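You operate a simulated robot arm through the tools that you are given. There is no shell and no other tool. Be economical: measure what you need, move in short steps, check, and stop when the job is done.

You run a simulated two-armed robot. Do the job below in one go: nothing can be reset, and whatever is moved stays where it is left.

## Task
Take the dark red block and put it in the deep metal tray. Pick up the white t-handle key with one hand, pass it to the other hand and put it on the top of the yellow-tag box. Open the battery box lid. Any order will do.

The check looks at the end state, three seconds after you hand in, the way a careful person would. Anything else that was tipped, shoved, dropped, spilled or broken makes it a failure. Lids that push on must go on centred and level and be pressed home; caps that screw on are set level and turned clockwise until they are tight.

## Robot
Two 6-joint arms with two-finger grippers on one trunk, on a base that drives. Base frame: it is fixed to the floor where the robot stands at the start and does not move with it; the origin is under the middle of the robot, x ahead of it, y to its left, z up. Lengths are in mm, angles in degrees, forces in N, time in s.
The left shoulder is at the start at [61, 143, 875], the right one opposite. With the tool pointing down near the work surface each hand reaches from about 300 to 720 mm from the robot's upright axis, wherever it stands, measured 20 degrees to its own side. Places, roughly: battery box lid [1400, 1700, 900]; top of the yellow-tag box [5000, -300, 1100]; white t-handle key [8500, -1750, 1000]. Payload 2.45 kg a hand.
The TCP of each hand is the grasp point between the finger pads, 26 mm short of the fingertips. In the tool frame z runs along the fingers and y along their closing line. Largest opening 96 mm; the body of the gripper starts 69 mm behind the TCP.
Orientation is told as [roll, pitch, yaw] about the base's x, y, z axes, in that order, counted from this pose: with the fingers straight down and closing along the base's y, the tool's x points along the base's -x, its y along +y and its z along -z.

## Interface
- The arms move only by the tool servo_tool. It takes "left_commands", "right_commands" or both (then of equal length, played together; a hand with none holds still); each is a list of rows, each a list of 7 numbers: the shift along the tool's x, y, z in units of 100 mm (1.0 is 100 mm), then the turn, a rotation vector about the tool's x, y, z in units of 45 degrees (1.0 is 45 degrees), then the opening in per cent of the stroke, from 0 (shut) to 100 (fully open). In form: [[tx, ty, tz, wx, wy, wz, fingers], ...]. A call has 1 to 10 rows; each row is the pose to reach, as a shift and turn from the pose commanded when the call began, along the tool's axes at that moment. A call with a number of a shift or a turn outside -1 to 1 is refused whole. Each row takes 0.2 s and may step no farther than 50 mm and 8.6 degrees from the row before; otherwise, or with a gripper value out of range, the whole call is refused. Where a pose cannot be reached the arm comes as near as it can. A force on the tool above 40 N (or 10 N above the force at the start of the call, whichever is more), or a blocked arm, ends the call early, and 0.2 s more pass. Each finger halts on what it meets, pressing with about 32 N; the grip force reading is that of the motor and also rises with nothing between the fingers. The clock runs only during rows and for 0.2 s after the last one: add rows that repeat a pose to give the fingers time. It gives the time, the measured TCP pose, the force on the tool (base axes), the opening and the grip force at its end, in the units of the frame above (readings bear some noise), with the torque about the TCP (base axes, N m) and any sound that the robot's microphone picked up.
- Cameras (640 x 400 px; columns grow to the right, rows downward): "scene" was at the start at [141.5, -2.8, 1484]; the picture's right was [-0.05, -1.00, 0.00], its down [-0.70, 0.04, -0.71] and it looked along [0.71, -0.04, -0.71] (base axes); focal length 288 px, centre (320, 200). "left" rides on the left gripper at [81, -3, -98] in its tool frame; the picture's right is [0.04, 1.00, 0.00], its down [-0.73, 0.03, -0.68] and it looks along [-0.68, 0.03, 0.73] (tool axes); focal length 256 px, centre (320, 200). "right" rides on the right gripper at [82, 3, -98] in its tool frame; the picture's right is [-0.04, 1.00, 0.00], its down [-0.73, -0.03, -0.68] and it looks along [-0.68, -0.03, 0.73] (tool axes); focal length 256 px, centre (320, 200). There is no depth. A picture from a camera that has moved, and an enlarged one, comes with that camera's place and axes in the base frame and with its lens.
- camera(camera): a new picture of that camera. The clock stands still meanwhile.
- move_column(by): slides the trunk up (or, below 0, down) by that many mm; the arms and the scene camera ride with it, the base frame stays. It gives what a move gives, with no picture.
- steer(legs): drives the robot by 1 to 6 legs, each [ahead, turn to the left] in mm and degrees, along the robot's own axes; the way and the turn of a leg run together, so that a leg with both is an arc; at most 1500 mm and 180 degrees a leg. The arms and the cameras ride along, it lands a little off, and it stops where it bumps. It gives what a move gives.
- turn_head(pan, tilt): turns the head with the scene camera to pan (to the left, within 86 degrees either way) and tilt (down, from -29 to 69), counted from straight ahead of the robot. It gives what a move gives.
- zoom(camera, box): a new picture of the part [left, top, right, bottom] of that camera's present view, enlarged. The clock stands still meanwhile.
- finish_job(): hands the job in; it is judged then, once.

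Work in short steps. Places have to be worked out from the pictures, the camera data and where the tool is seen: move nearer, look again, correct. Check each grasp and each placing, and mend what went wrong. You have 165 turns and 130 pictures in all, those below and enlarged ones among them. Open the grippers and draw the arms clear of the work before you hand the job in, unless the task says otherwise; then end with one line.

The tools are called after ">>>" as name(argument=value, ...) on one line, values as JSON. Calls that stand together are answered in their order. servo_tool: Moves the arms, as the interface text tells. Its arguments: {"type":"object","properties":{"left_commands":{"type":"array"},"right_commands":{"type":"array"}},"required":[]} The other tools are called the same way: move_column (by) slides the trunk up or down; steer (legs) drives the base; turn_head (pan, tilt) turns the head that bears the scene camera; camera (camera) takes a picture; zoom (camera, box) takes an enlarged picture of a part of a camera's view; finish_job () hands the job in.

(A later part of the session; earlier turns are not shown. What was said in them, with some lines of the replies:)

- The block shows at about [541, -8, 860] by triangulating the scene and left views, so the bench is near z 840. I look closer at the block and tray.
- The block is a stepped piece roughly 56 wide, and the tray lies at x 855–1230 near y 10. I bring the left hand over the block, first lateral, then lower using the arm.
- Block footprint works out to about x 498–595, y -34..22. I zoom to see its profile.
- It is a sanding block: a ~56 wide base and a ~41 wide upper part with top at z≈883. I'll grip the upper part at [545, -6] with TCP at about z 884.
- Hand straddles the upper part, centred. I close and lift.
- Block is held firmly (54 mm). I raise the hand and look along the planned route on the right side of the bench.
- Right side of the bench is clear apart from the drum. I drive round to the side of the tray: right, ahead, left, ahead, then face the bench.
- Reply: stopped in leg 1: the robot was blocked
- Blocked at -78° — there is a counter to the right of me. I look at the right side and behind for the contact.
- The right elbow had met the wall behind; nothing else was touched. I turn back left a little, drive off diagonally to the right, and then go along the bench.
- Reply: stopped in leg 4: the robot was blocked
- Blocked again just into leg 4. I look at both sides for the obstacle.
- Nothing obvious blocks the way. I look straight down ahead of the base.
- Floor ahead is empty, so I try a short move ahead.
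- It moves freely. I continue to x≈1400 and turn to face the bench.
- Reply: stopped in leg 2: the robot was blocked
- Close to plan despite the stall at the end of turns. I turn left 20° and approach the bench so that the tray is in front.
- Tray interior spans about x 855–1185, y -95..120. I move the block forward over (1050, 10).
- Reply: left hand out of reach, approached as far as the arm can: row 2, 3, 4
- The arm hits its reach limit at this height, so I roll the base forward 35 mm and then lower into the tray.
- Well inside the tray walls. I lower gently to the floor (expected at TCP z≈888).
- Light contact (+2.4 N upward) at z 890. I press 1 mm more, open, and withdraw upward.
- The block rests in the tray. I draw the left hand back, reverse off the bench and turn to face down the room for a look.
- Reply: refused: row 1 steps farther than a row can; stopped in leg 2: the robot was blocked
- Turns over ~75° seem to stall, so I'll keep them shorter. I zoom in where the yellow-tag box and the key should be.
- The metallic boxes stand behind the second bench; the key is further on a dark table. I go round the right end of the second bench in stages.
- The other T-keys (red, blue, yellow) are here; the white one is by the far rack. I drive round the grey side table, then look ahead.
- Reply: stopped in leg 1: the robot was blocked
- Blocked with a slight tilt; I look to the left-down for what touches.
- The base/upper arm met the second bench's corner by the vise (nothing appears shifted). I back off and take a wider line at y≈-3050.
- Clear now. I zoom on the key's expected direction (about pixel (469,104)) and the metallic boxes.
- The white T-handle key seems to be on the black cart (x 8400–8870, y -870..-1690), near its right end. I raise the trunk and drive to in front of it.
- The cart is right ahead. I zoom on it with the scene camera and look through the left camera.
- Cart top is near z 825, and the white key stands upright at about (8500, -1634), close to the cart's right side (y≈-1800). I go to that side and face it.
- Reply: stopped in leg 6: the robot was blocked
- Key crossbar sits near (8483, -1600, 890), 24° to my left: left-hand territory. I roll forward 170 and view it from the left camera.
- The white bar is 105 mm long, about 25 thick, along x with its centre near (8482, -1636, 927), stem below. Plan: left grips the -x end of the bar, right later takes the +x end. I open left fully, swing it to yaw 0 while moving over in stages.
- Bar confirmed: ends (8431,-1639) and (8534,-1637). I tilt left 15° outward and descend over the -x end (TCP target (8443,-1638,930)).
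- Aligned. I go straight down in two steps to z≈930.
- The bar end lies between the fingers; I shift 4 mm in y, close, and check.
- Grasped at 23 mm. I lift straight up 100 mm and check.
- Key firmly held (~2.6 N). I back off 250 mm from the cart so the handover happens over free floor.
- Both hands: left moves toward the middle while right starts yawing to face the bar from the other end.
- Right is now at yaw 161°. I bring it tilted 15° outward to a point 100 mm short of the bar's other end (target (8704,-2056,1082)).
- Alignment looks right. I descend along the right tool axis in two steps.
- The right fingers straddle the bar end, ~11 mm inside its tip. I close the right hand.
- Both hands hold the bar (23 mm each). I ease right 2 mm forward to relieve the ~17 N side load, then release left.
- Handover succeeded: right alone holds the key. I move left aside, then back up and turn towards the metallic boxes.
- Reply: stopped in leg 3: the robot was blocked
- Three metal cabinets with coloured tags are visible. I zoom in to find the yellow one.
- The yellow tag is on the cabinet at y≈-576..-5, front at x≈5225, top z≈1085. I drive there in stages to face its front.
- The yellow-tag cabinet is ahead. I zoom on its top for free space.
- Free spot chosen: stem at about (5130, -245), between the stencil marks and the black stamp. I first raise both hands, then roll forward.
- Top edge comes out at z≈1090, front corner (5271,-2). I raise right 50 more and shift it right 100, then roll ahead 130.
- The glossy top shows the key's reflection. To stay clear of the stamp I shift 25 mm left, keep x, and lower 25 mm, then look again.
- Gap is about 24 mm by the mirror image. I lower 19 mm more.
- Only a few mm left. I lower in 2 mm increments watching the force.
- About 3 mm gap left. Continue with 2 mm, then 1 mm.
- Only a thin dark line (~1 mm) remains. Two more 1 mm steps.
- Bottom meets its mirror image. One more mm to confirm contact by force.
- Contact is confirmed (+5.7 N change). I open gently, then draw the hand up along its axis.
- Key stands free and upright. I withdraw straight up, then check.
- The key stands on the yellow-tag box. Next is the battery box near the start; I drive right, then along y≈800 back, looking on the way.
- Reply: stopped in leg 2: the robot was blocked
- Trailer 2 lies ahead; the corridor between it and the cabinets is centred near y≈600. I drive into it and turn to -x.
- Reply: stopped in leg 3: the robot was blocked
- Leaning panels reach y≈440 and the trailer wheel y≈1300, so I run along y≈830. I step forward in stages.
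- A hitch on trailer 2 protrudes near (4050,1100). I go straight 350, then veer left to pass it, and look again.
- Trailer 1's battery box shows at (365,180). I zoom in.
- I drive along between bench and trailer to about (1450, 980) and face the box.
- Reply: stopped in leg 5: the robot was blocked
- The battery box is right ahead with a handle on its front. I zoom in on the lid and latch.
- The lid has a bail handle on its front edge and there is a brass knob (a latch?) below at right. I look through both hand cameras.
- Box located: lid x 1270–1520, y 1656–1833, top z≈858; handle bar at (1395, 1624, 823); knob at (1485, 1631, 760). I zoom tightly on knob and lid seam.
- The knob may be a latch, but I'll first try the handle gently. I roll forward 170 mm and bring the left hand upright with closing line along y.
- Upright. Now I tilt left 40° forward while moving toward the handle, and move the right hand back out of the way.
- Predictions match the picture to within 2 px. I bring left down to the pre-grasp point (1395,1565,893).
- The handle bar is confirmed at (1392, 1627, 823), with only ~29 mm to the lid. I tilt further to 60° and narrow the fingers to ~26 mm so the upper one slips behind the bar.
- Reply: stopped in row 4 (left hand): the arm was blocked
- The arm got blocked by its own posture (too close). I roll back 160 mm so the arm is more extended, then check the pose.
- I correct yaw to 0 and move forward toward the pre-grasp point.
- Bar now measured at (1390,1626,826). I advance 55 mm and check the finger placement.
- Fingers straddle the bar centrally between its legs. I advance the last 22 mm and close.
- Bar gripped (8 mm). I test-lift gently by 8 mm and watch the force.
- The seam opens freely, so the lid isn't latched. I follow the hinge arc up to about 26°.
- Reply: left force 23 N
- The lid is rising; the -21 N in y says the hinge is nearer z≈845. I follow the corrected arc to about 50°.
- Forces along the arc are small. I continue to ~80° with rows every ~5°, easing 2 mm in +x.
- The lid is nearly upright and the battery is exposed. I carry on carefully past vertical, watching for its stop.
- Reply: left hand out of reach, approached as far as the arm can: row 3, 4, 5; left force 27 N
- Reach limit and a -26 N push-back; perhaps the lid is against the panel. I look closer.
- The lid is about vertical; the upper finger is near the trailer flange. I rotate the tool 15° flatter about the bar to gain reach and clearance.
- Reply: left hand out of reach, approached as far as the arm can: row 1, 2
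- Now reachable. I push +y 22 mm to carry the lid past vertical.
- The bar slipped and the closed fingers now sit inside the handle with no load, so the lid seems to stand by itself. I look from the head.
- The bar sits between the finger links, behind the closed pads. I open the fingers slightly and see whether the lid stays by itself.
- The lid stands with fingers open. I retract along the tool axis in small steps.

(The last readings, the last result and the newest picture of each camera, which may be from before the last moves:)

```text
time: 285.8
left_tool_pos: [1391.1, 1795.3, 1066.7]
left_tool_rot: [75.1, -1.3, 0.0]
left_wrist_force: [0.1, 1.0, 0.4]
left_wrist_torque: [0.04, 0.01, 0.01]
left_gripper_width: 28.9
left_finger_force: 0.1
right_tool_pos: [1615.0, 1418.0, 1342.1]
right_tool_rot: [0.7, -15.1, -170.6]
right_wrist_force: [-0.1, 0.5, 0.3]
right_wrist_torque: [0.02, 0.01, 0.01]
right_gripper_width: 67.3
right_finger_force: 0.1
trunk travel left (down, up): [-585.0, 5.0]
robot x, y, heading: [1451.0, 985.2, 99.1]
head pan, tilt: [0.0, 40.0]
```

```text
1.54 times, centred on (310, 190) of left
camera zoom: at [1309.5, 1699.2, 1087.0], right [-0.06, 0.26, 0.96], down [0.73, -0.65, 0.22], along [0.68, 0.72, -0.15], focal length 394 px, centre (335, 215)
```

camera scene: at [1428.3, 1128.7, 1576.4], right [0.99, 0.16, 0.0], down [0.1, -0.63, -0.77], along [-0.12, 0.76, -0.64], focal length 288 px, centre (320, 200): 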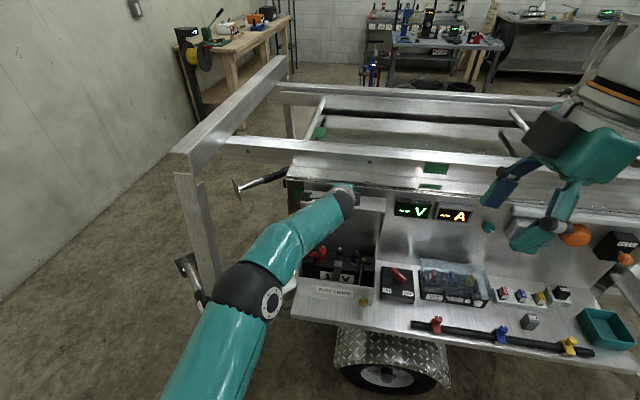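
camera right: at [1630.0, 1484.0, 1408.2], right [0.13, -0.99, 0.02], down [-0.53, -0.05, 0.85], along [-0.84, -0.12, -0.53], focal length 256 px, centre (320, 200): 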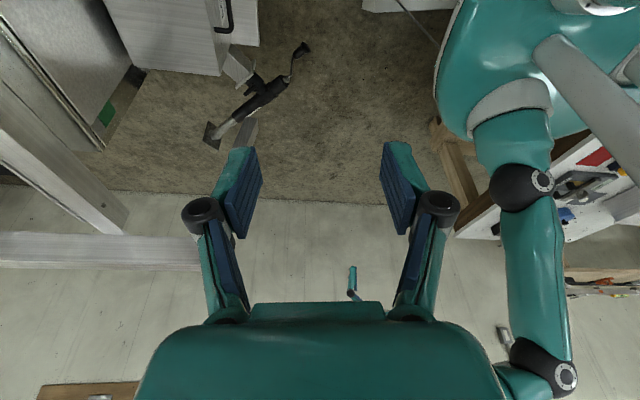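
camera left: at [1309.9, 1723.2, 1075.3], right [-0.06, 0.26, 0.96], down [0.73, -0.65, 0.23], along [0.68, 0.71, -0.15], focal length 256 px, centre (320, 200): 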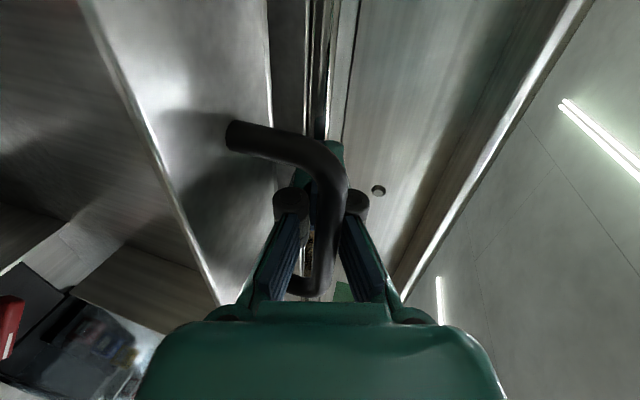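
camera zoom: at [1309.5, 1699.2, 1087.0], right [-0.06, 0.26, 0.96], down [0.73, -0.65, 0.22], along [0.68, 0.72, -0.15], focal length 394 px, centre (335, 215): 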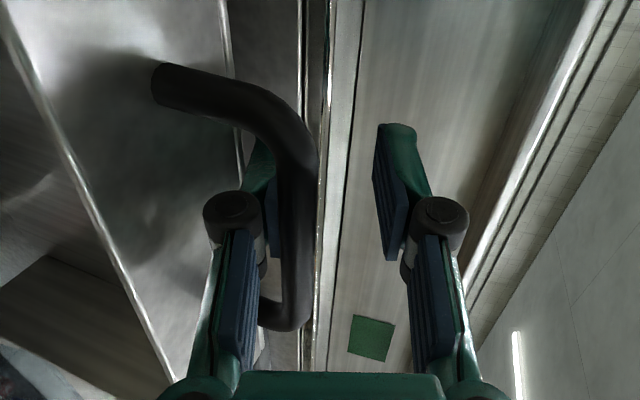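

The bar came along to ~76° because it rests on the lower pad. I lower the tool 6 mm to free it, then retract and see if the lid holds.

>>> servo_tool(left_commands=[[0, -0.03, 0, 0, 0, 0, 30], [0, -0.06, 0, 0, 0, 0, 30], [0, -0.06, 0, 0, 0, 0, 30]])

>>> zoom(camera="left", box=[180, 60, 440, 320])

```text
time: 286.6
left_tool_pos: [1391.8, 1793.9, 1062.7]
left_tool_rot: [75.3, -1.3, 0.0]
left_wrist_force: [-0.7, -1.3, 2.4]
left_wrist_torque: [0.02, 0.05, 0.03]
left_gripper_width: 27.7
left_finger_force: 0.1
right_tool_pos: [1615.9, 1417.2, 1340.6]
right_tool_rot: [0.8, -15.1, -170.6]
right_wrist_force: [0.1, 0.1, 0.2]
right_wrist_torque: [-0.04, 0.01, -0.01]
right_gripper_width: 67.2
right_finger_force: 0.2
trunk travel left (down, up): [-585.0, 5.0]
robot x, y, heading: [1453.3, 983.1, 99.3]
head pan, tilt: [0.0, 40.0]
```

```text
1.54 times, centred on (310, 190) of left
camera zoom: at [1309.7, 1697.4, 1082.0], right [-0.06, 0.26, 0.96], down [0.73, -0.65, 0.22], along [0.68, 0.72, -0.15], focal length 394 px, centre (335, 215)
```

zoom: 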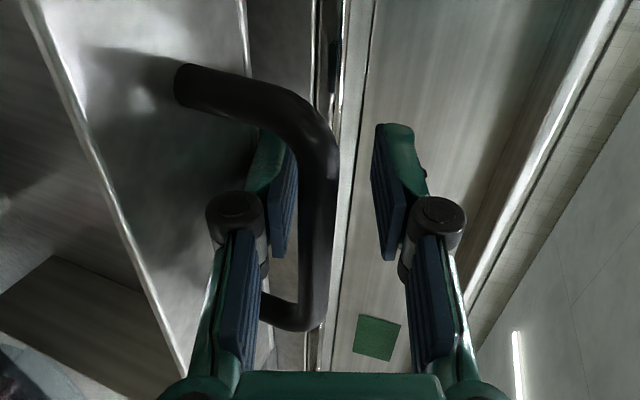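

Bar now sits between the pads without resting. I retract along the axis 25 mm and look.

>>> servo_tool(left_commands=[[0, 0, -0.08, 0, 0, 0, 30], [0, 0, -0.16, 0, 0, 0, 30], [0, 0, -0.25, 0, 0, 0, 30]])

>>> zoom(camera="left", box=[180, 60, 440, 320])

```text
time: 287.4
left_tool_pos: [1390.3, 1769.4, 1067.2]
left_tool_rot: [75.0, -1.3, 0.1]
left_wrist_force: [-0.2, -0.1, -1.4]
left_wrist_torque: [0.13, 0.0, -0.02]
left_gripper_width: 30.8
left_finger_force: 1.8
right_tool_pos: [1614.7, 1418.4, 1341.9]
right_tool_rot: [0.7, -15.1, -170.5]
right_wrist_force: [-0.2, -0.1, 0.3]
right_wrist_torque: [-0.06, 0.02, -0.03]
right_gripper_width: 67.5
right_finger_force: 0.1
trunk travel left (down, up): [-585.0, 5.0]
robot x, y, heading: [1450.9, 985.4, 99.2]
head pan, tilt: [0.0, 40.0]
```

```text
1.54 times, centred on (310, 190) of left
camera zoom: at [1309.1, 1673.8, 1087.0], right [-0.06, 0.26, 0.96], down [0.73, -0.65, 0.22], along [0.68, 0.72, -0.15], focal length 394 px, centre (335, 215)
```

zoom: 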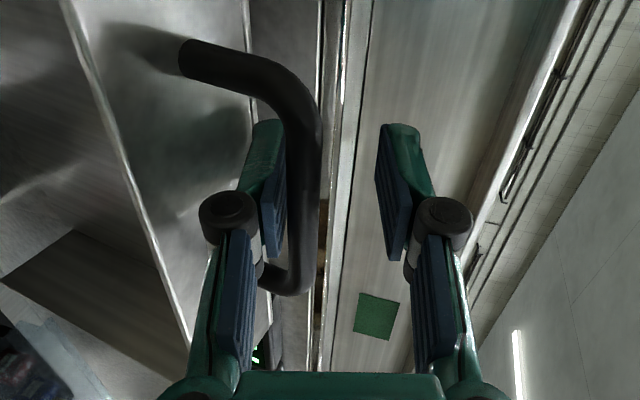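

The lid tends to follow back, so it must be taken past vertical. I bring the right hand forward to get a side view of lid versus panel (left keeps supporting).

>>> servo_tool(right_commands=[[0.1, -0.4, 0, 0, 0, 0, 0], [0.2, -0.8, 0, 0, 0, 0, 0], [0.3, -1.0, 0, 0, 0, 0, 0]])

>>> servo_tool(right_commands=[[0, -0.4, 0.1, 0, 0, 0, 0], [0, -0.8, 0.3, 0, 0, 0, 0], [0, -1.0, 0.6, 0, 0, 0, 0]])

>>> camera(camera="right")

```text
time: 288.2
left_tool_pos: [1390.3, 1770.1, 1067.8]
left_tool_rot: [75.1, -1.3, 0.0]
left_wrist_force: [0.1, 0.0, -0.6]
left_wrist_torque: [0.03, -0.01, 0.02]
left_gripper_width: 28.7
left_finger_force: 0.0
right_tool_pos: [1625.6, 1507.3, 1311.9]
right_tool_rot: [0.7, -15.2, -170.6]
right_wrist_force: [-0.9, 0.1, 0.5]
right_wrist_torque: [0.01, -0.01, -0.06]
right_gripper_width: 0.0
right_finger_force: 28.2
right hand out of reach, approached as far as the arm can: row 2, 3
trunk travel left (down, up): [-585.0, 5.0]
robot x, y, heading: [1449.7, 983.5, 99.1]
head pan, tilt: [0.0, 40.0]
```

```text
time: 289.0
left_tool_pos: [1390.3, 1770.1, 1067.8]
left_tool_rot: [75.0, -1.3, 0.0]
left_wrist_force: [-0.1, -0.1, -0.4]
left_wrist_torque: [-0.03, -0.01, 0.0]
left_gripper_width: 28.8
left_finger_force: 0.0
right_tool_pos: [1590.6, 1585.7, 1239.7]
right_tool_rot: [0.7, -15.2, -170.7]
right_wrist_force: [0.5, 0.5, 0.6]
right_wrist_torque: [-0.02, 0.01, 0.02]
right_gripper_width: 0.2
right_finger_force: 29.0
right hand out of reach, approached as far as the arm can: row 1, 2, 3
trunk travel left (down, up): [-585.0, 5.0]
robot x, y, heading: [1448.8, 985.8, 99.1]
head pan, tilt: [0.0, 40.0]
```

```text
18 pictures are left
camera right: at [1693.9, 1600.2, 1312.5], right [0.13, -0.99, 0.02], down [-0.53, -0.05, 0.85], along [-0.84, -0.12, -0.53], focal length 256 px, centre (320, 200)
```

right: 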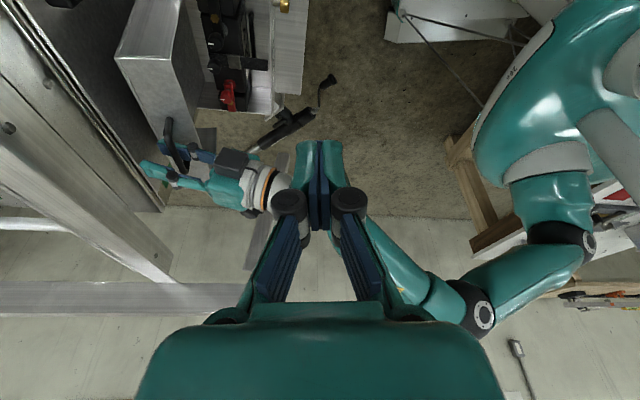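

>>> zoom(camera="right", box=[80, 0, 300, 220])

```text
1.82 times, centred on (190, 110) of right
camera zoom: at [1693.9, 1600.2, 1312.5], right [0.13, -0.99, 0.02], down [-0.53, -0.05, 0.85], along [-0.84, -0.12, -0.53], focal length 465 px, centre (556, 364)
```

zoom: 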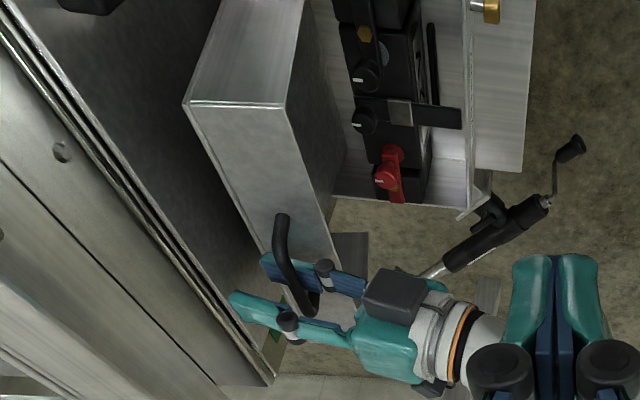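

The side view shows the lid at ~75°, with the panel lip limiting it near 90°. It may have a friction hinge: I lower the tool 7 mm to free the bar and see if the lid stays.

>>> servo_tool(left_commands=[[0, -0.035, 0, 0, 0, 0, 30], [0, -0.07, 0, 0, 0, 0, 30], [0, -0.07, 0, 0, 0, 0, 30], [0, -0.07, 0, 0, 0, 0, 30]])

>>> zoom(camera="right", box=[80, 0, 300, 220])

```text
time: 290.0
left_tool_pos: [1391.4, 1767.4, 1061.1]
left_tool_rot: [75.0, -1.3, 0.0]
left_wrist_force: [0.1, -1.0, 0.6]
left_wrist_torque: [0.02, 0.03, -0.03]
left_gripper_width: 28.1
left_finger_force: 0.1
right_tool_pos: [1589.3, 1584.0, 1240.0]
right_tool_rot: [0.6, -15.1, -170.6]
right_wrist_force: [0.8, -0.1, -0.3]
right_wrist_torque: [0.01, -0.07, 0.0]
right_gripper_width: 0.0
right_finger_force: 28.1
trunk travel left (down, up): [-585.0, 5.0]
robot x, y, heading: [1451.9, 988.6, 99.4]
head pan, tilt: [0.0, 40.0]
```

```text
1.82 times, centred on (190, 110) of right
camera zoom: at [1694.1, 1598.7, 1313.3], right [0.13, -0.99, 0.02], down [-0.53, -0.05, 0.85], along [-0.84, -0.12, -0.53], focal length 465 px, centre (556, 364)
```

zoom: 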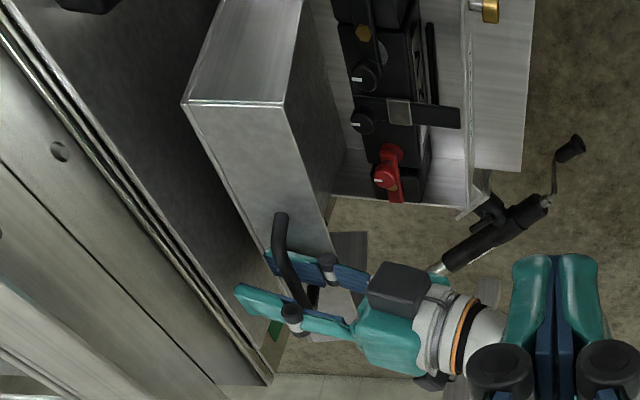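

The lid stays put: the hinge holds by friction. I withdraw the fingers horizontally from the handle.

>>> servo_tool(left_commands=[[0, -0.039, -0.145, 0, 0, 0, 30], [0, -0.078, -0.29, 0, 0, 0, 30], [0, -0.116, -0.435, 0, 0, 0, 30], [0, -0.155, -0.58, 0, 0, 0, 30]])

>>> zoom(camera="right", box=[80, 0, 300, 220])

```text
time: 291.0
left_tool_pos: [1390.5, 1706.8, 1061.3]
left_tool_rot: [75.1, -1.2, 0.0]
left_wrist_force: [0.2, -1.6, 0.3]
left_wrist_torque: [0.03, 0.01, 0.0]
left_gripper_width: 28.6
left_finger_force: 0.1
right_tool_pos: [1591.2, 1584.7, 1239.5]
right_tool_rot: [0.6, -15.1, -170.6]
right_wrist_force: [-0.4, -0.3, -0.4]
right_wrist_torque: [0.03, 0.04, 0.01]
right_gripper_width: 0.2
right_finger_force: 28.6
trunk travel left (down, up): [-585.0, 5.0]
robot x, y, heading: [1450.7, 982.4, 99.3]
head pan, tilt: [0.0, 40.0]
```

```text
1.82 times, centred on (190, 110) of right
camera zoom: at [1694.2, 1598.5, 1313.4], right [0.13, -0.99, 0.02], down [-0.53, -0.05, 0.85], along [-0.84, -0.12, -0.53], focal length 465 px, centre (556, 364)
```

zoom: 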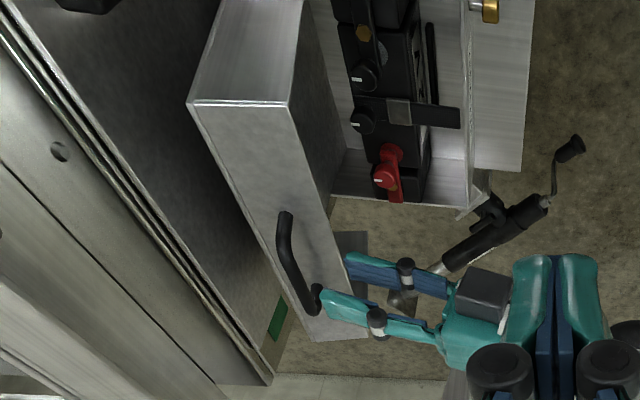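

The lid stands free at ~73°. To be safe I push it further open with closed fingers against the bar, up to near the panel lip.

>>> servo_tool(left_commands=[[0, 0, 0, 0, 0, 0, 0], [0, 0, 0, 0, 0, 0, 0], [0, 0.06, 0.15, 0, 0, 0, 0], [0, 0.11, 0.3, 0, 0, 0, 0], [0, 0.16, 0.42, 0, 0, 0, 0], [0, 0.19, 0.54, 0, 0, 0, 0], [0, 0.227, 0.654, 0, 0, 0, 0], [0, 0.227, 0.654, 0, 0, 0, 0]])

>>> zoom(camera="right", box=[80, 0, 300, 220])

```text
time: 292.8
left_tool_pos: [1390.6, 1768.7, 1066.2]
left_tool_rot: [74.7, -1.3, -0.1]
left_wrist_force: [-7.0, -38.0, 3.7]
left_wrist_torque: [0.17, -0.1, -0.26]
left_gripper_width: 0.1
left_finger_force: 28.6
right_tool_pos: [1590.6, 1577.8, 1244.0]
right_tool_rot: [0.4, -15.1, -170.5]
right_wrist_force: [0.1, 0.2, 0.5]
right_wrist_torque: [0.01, 0.0, 0.04]
right_gripper_width: 0.0
right_finger_force: 29.1
trunk travel left (down, up): [-585.0, 5.0]
robot x, y, heading: [1449.3, 985.6, 99.5]
head pan, tilt: [0.0, 40.0]
stopped in row 8 (left hand): the force on the tool passed its limit at 47 N (the readings are from after the stop); the commanded pose is now the measured one
```

```text
1.82 times, centred on (190, 110) of right
camera zoom: at [1693.5, 1591.0, 1317.8], right [0.13, -0.99, 0.02], down [-0.53, -0.06, 0.85], along [-0.84, -0.12, -0.53], focal length 465 px, centre (556, 364)
```

zoom: 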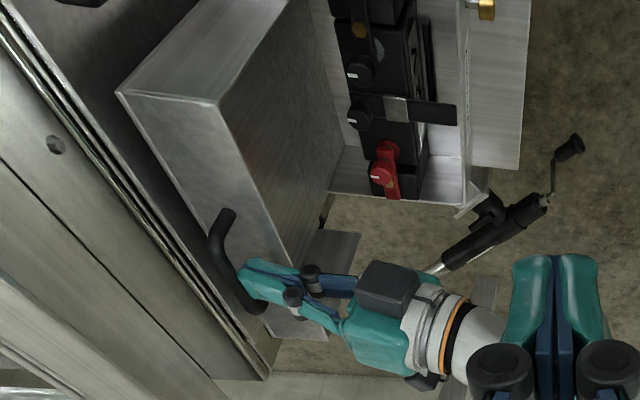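

The lid has reached its stop. I draw the left hand back and check the lid stays.

>>> servo_tool(left_commands=[[0, -0.026, -0.097, 0, 0, 0, 0], [0, -0.13, -0.48, 0, 0, 0, 0], [0, -0.25, -0.95, 0, 0, 0, 0], [0, -0.25, -0.95, 0, 0, 0, 0], [0, -0.25, -0.95, 0, 0, 0, 0]])

>>> zoom(camera="right", box=[80, 0, 300, 220])

```text
time: 294.0
left_tool_pos: [1390.5, 1675.6, 1063.5]
left_tool_rot: [74.5, -1.3, -0.1]
left_wrist_force: [-0.2, -0.6, -0.8]
left_wrist_torque: [0.02, -0.01, -0.03]
left_gripper_width: 0.0
left_finger_force: 28.8
right_tool_pos: [1590.7, 1583.8, 1240.3]
right_tool_rot: [0.6, -15.1, -170.6]
right_wrist_force: [0.0, 0.8, -0.5]
right_wrist_torque: [0.01, 0.02, -0.02]
right_gripper_width: 0.3
right_finger_force: 28.2
trunk travel left (down, up): [-585.0, 5.0]
robot x, y, heading: [1450.3, 983.0, 99.3]
head pan, tilt: [0.0, 40.0]
```

```text
1.82 times, centred on (190, 110) of right
camera zoom: at [1694.3, 1597.7, 1314.1], right [0.13, -0.99, 0.02], down [-0.53, -0.05, 0.85], along [-0.84, -0.12, -0.53], focal length 465 px, centre (556, 364)
```

zoom: 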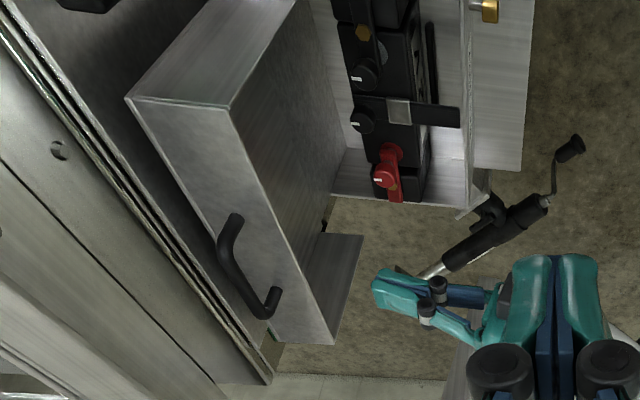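

The lid stays open. I open both grippers and draw the arms further back from the work.

>>> servo_tool(left_commands=[[0, 0.05, -0.35, 0, 0, 0, 50], [0, 0.1, -0.7, 0, 0, 0, 50], [0, 0.2, -1.0, 0, 0, 0, 50]], right_commands=[[0, 0.4, -0.1, 0, 0, 0, 50], [0, 0.8, -0.2, 0, 0, 0, 50], [0, 1.0, -0.4, 0, 0, 0, 50]])

>>> steer(legs=[[-60, 0]])

>>> camera(camera="scene")

```text
time: 294.8
left_tool_pos: [1388.7, 1584.0, 1111.1]
left_tool_rot: [74.7, -1.2, -0.1]
left_wrist_force: [0.3, -0.2, -0.1]
left_wrist_torque: [0.01, 0.0, 0.0]
left_gripper_width: 48.0
left_finger_force: 0.1
right_tool_pos: [1615.7, 1482.9, 1281.2]
right_tool_rot: [0.5, -15.1, -170.5]
right_wrist_force: [0.0, -1.1, 0.1]
right_wrist_torque: [0.03, -0.01, -0.03]
right_gripper_width: 48.0
right_finger_force: 0.0
trunk travel left (down, up): [-585.0, 5.0]
robot x, y, heading: [1450.7, 985.6, 99.6]
head pan, tilt: [0.0, 40.0]
```

```text
time: 295.7
left_tool_pos: [1400.6, 1524.7, 1111.0]
left_tool_rot: [74.7, -1.2, -0.1]
left_wrist_force: [-0.4, -0.6, 0.5]
left_wrist_torque: [-0.01, -0.02, 0.0]
left_gripper_width: 48.0
left_finger_force: 0.0
right_tool_pos: [1626.5, 1423.8, 1283.0]
right_tool_rot: [0.4, -15.0, -170.5]
right_wrist_force: [0.3, -1.2, 0.1]
right_wrist_torque: [0.08, 0.03, -0.03]
right_gripper_width: 47.8
right_finger_force: 0.0
trunk travel left (down, up): [-585.0, 5.0]
robot x, y, heading: [1460.9, 925.9, 99.1]
head pan, tilt: [0.0, 40.0]
```

```text
12 pictures are left
camera scene: at [1436.4, 1067.3, 1576.5], right [0.99, 0.16, 0.0], down [0.1, -0.63, -0.77], along [-0.12, 0.76, -0.64], focal length 288 px, centre (320, 200)
```

scene: 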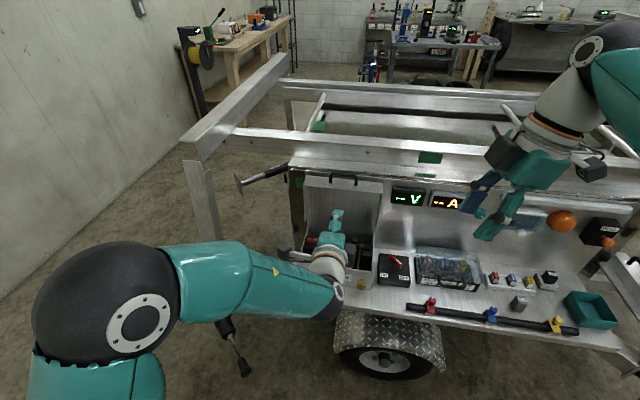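

The lid is upright and stable, arms are clear, and the block and key were checked when placed. I hand in.

>>> finish_job()

```text
The job is handed in.
```

The dark red block is in the deep metal tray. The white key went from left hand to right and stands on the yellow-tag box, and the battery box lid is open and stays up by itself. I checked the block and key right after placing them, but not again before handing in. While driving, the robot bumped the wall behind the start and, it seems, the second bench's corner near the vise; I saw nothing moved.
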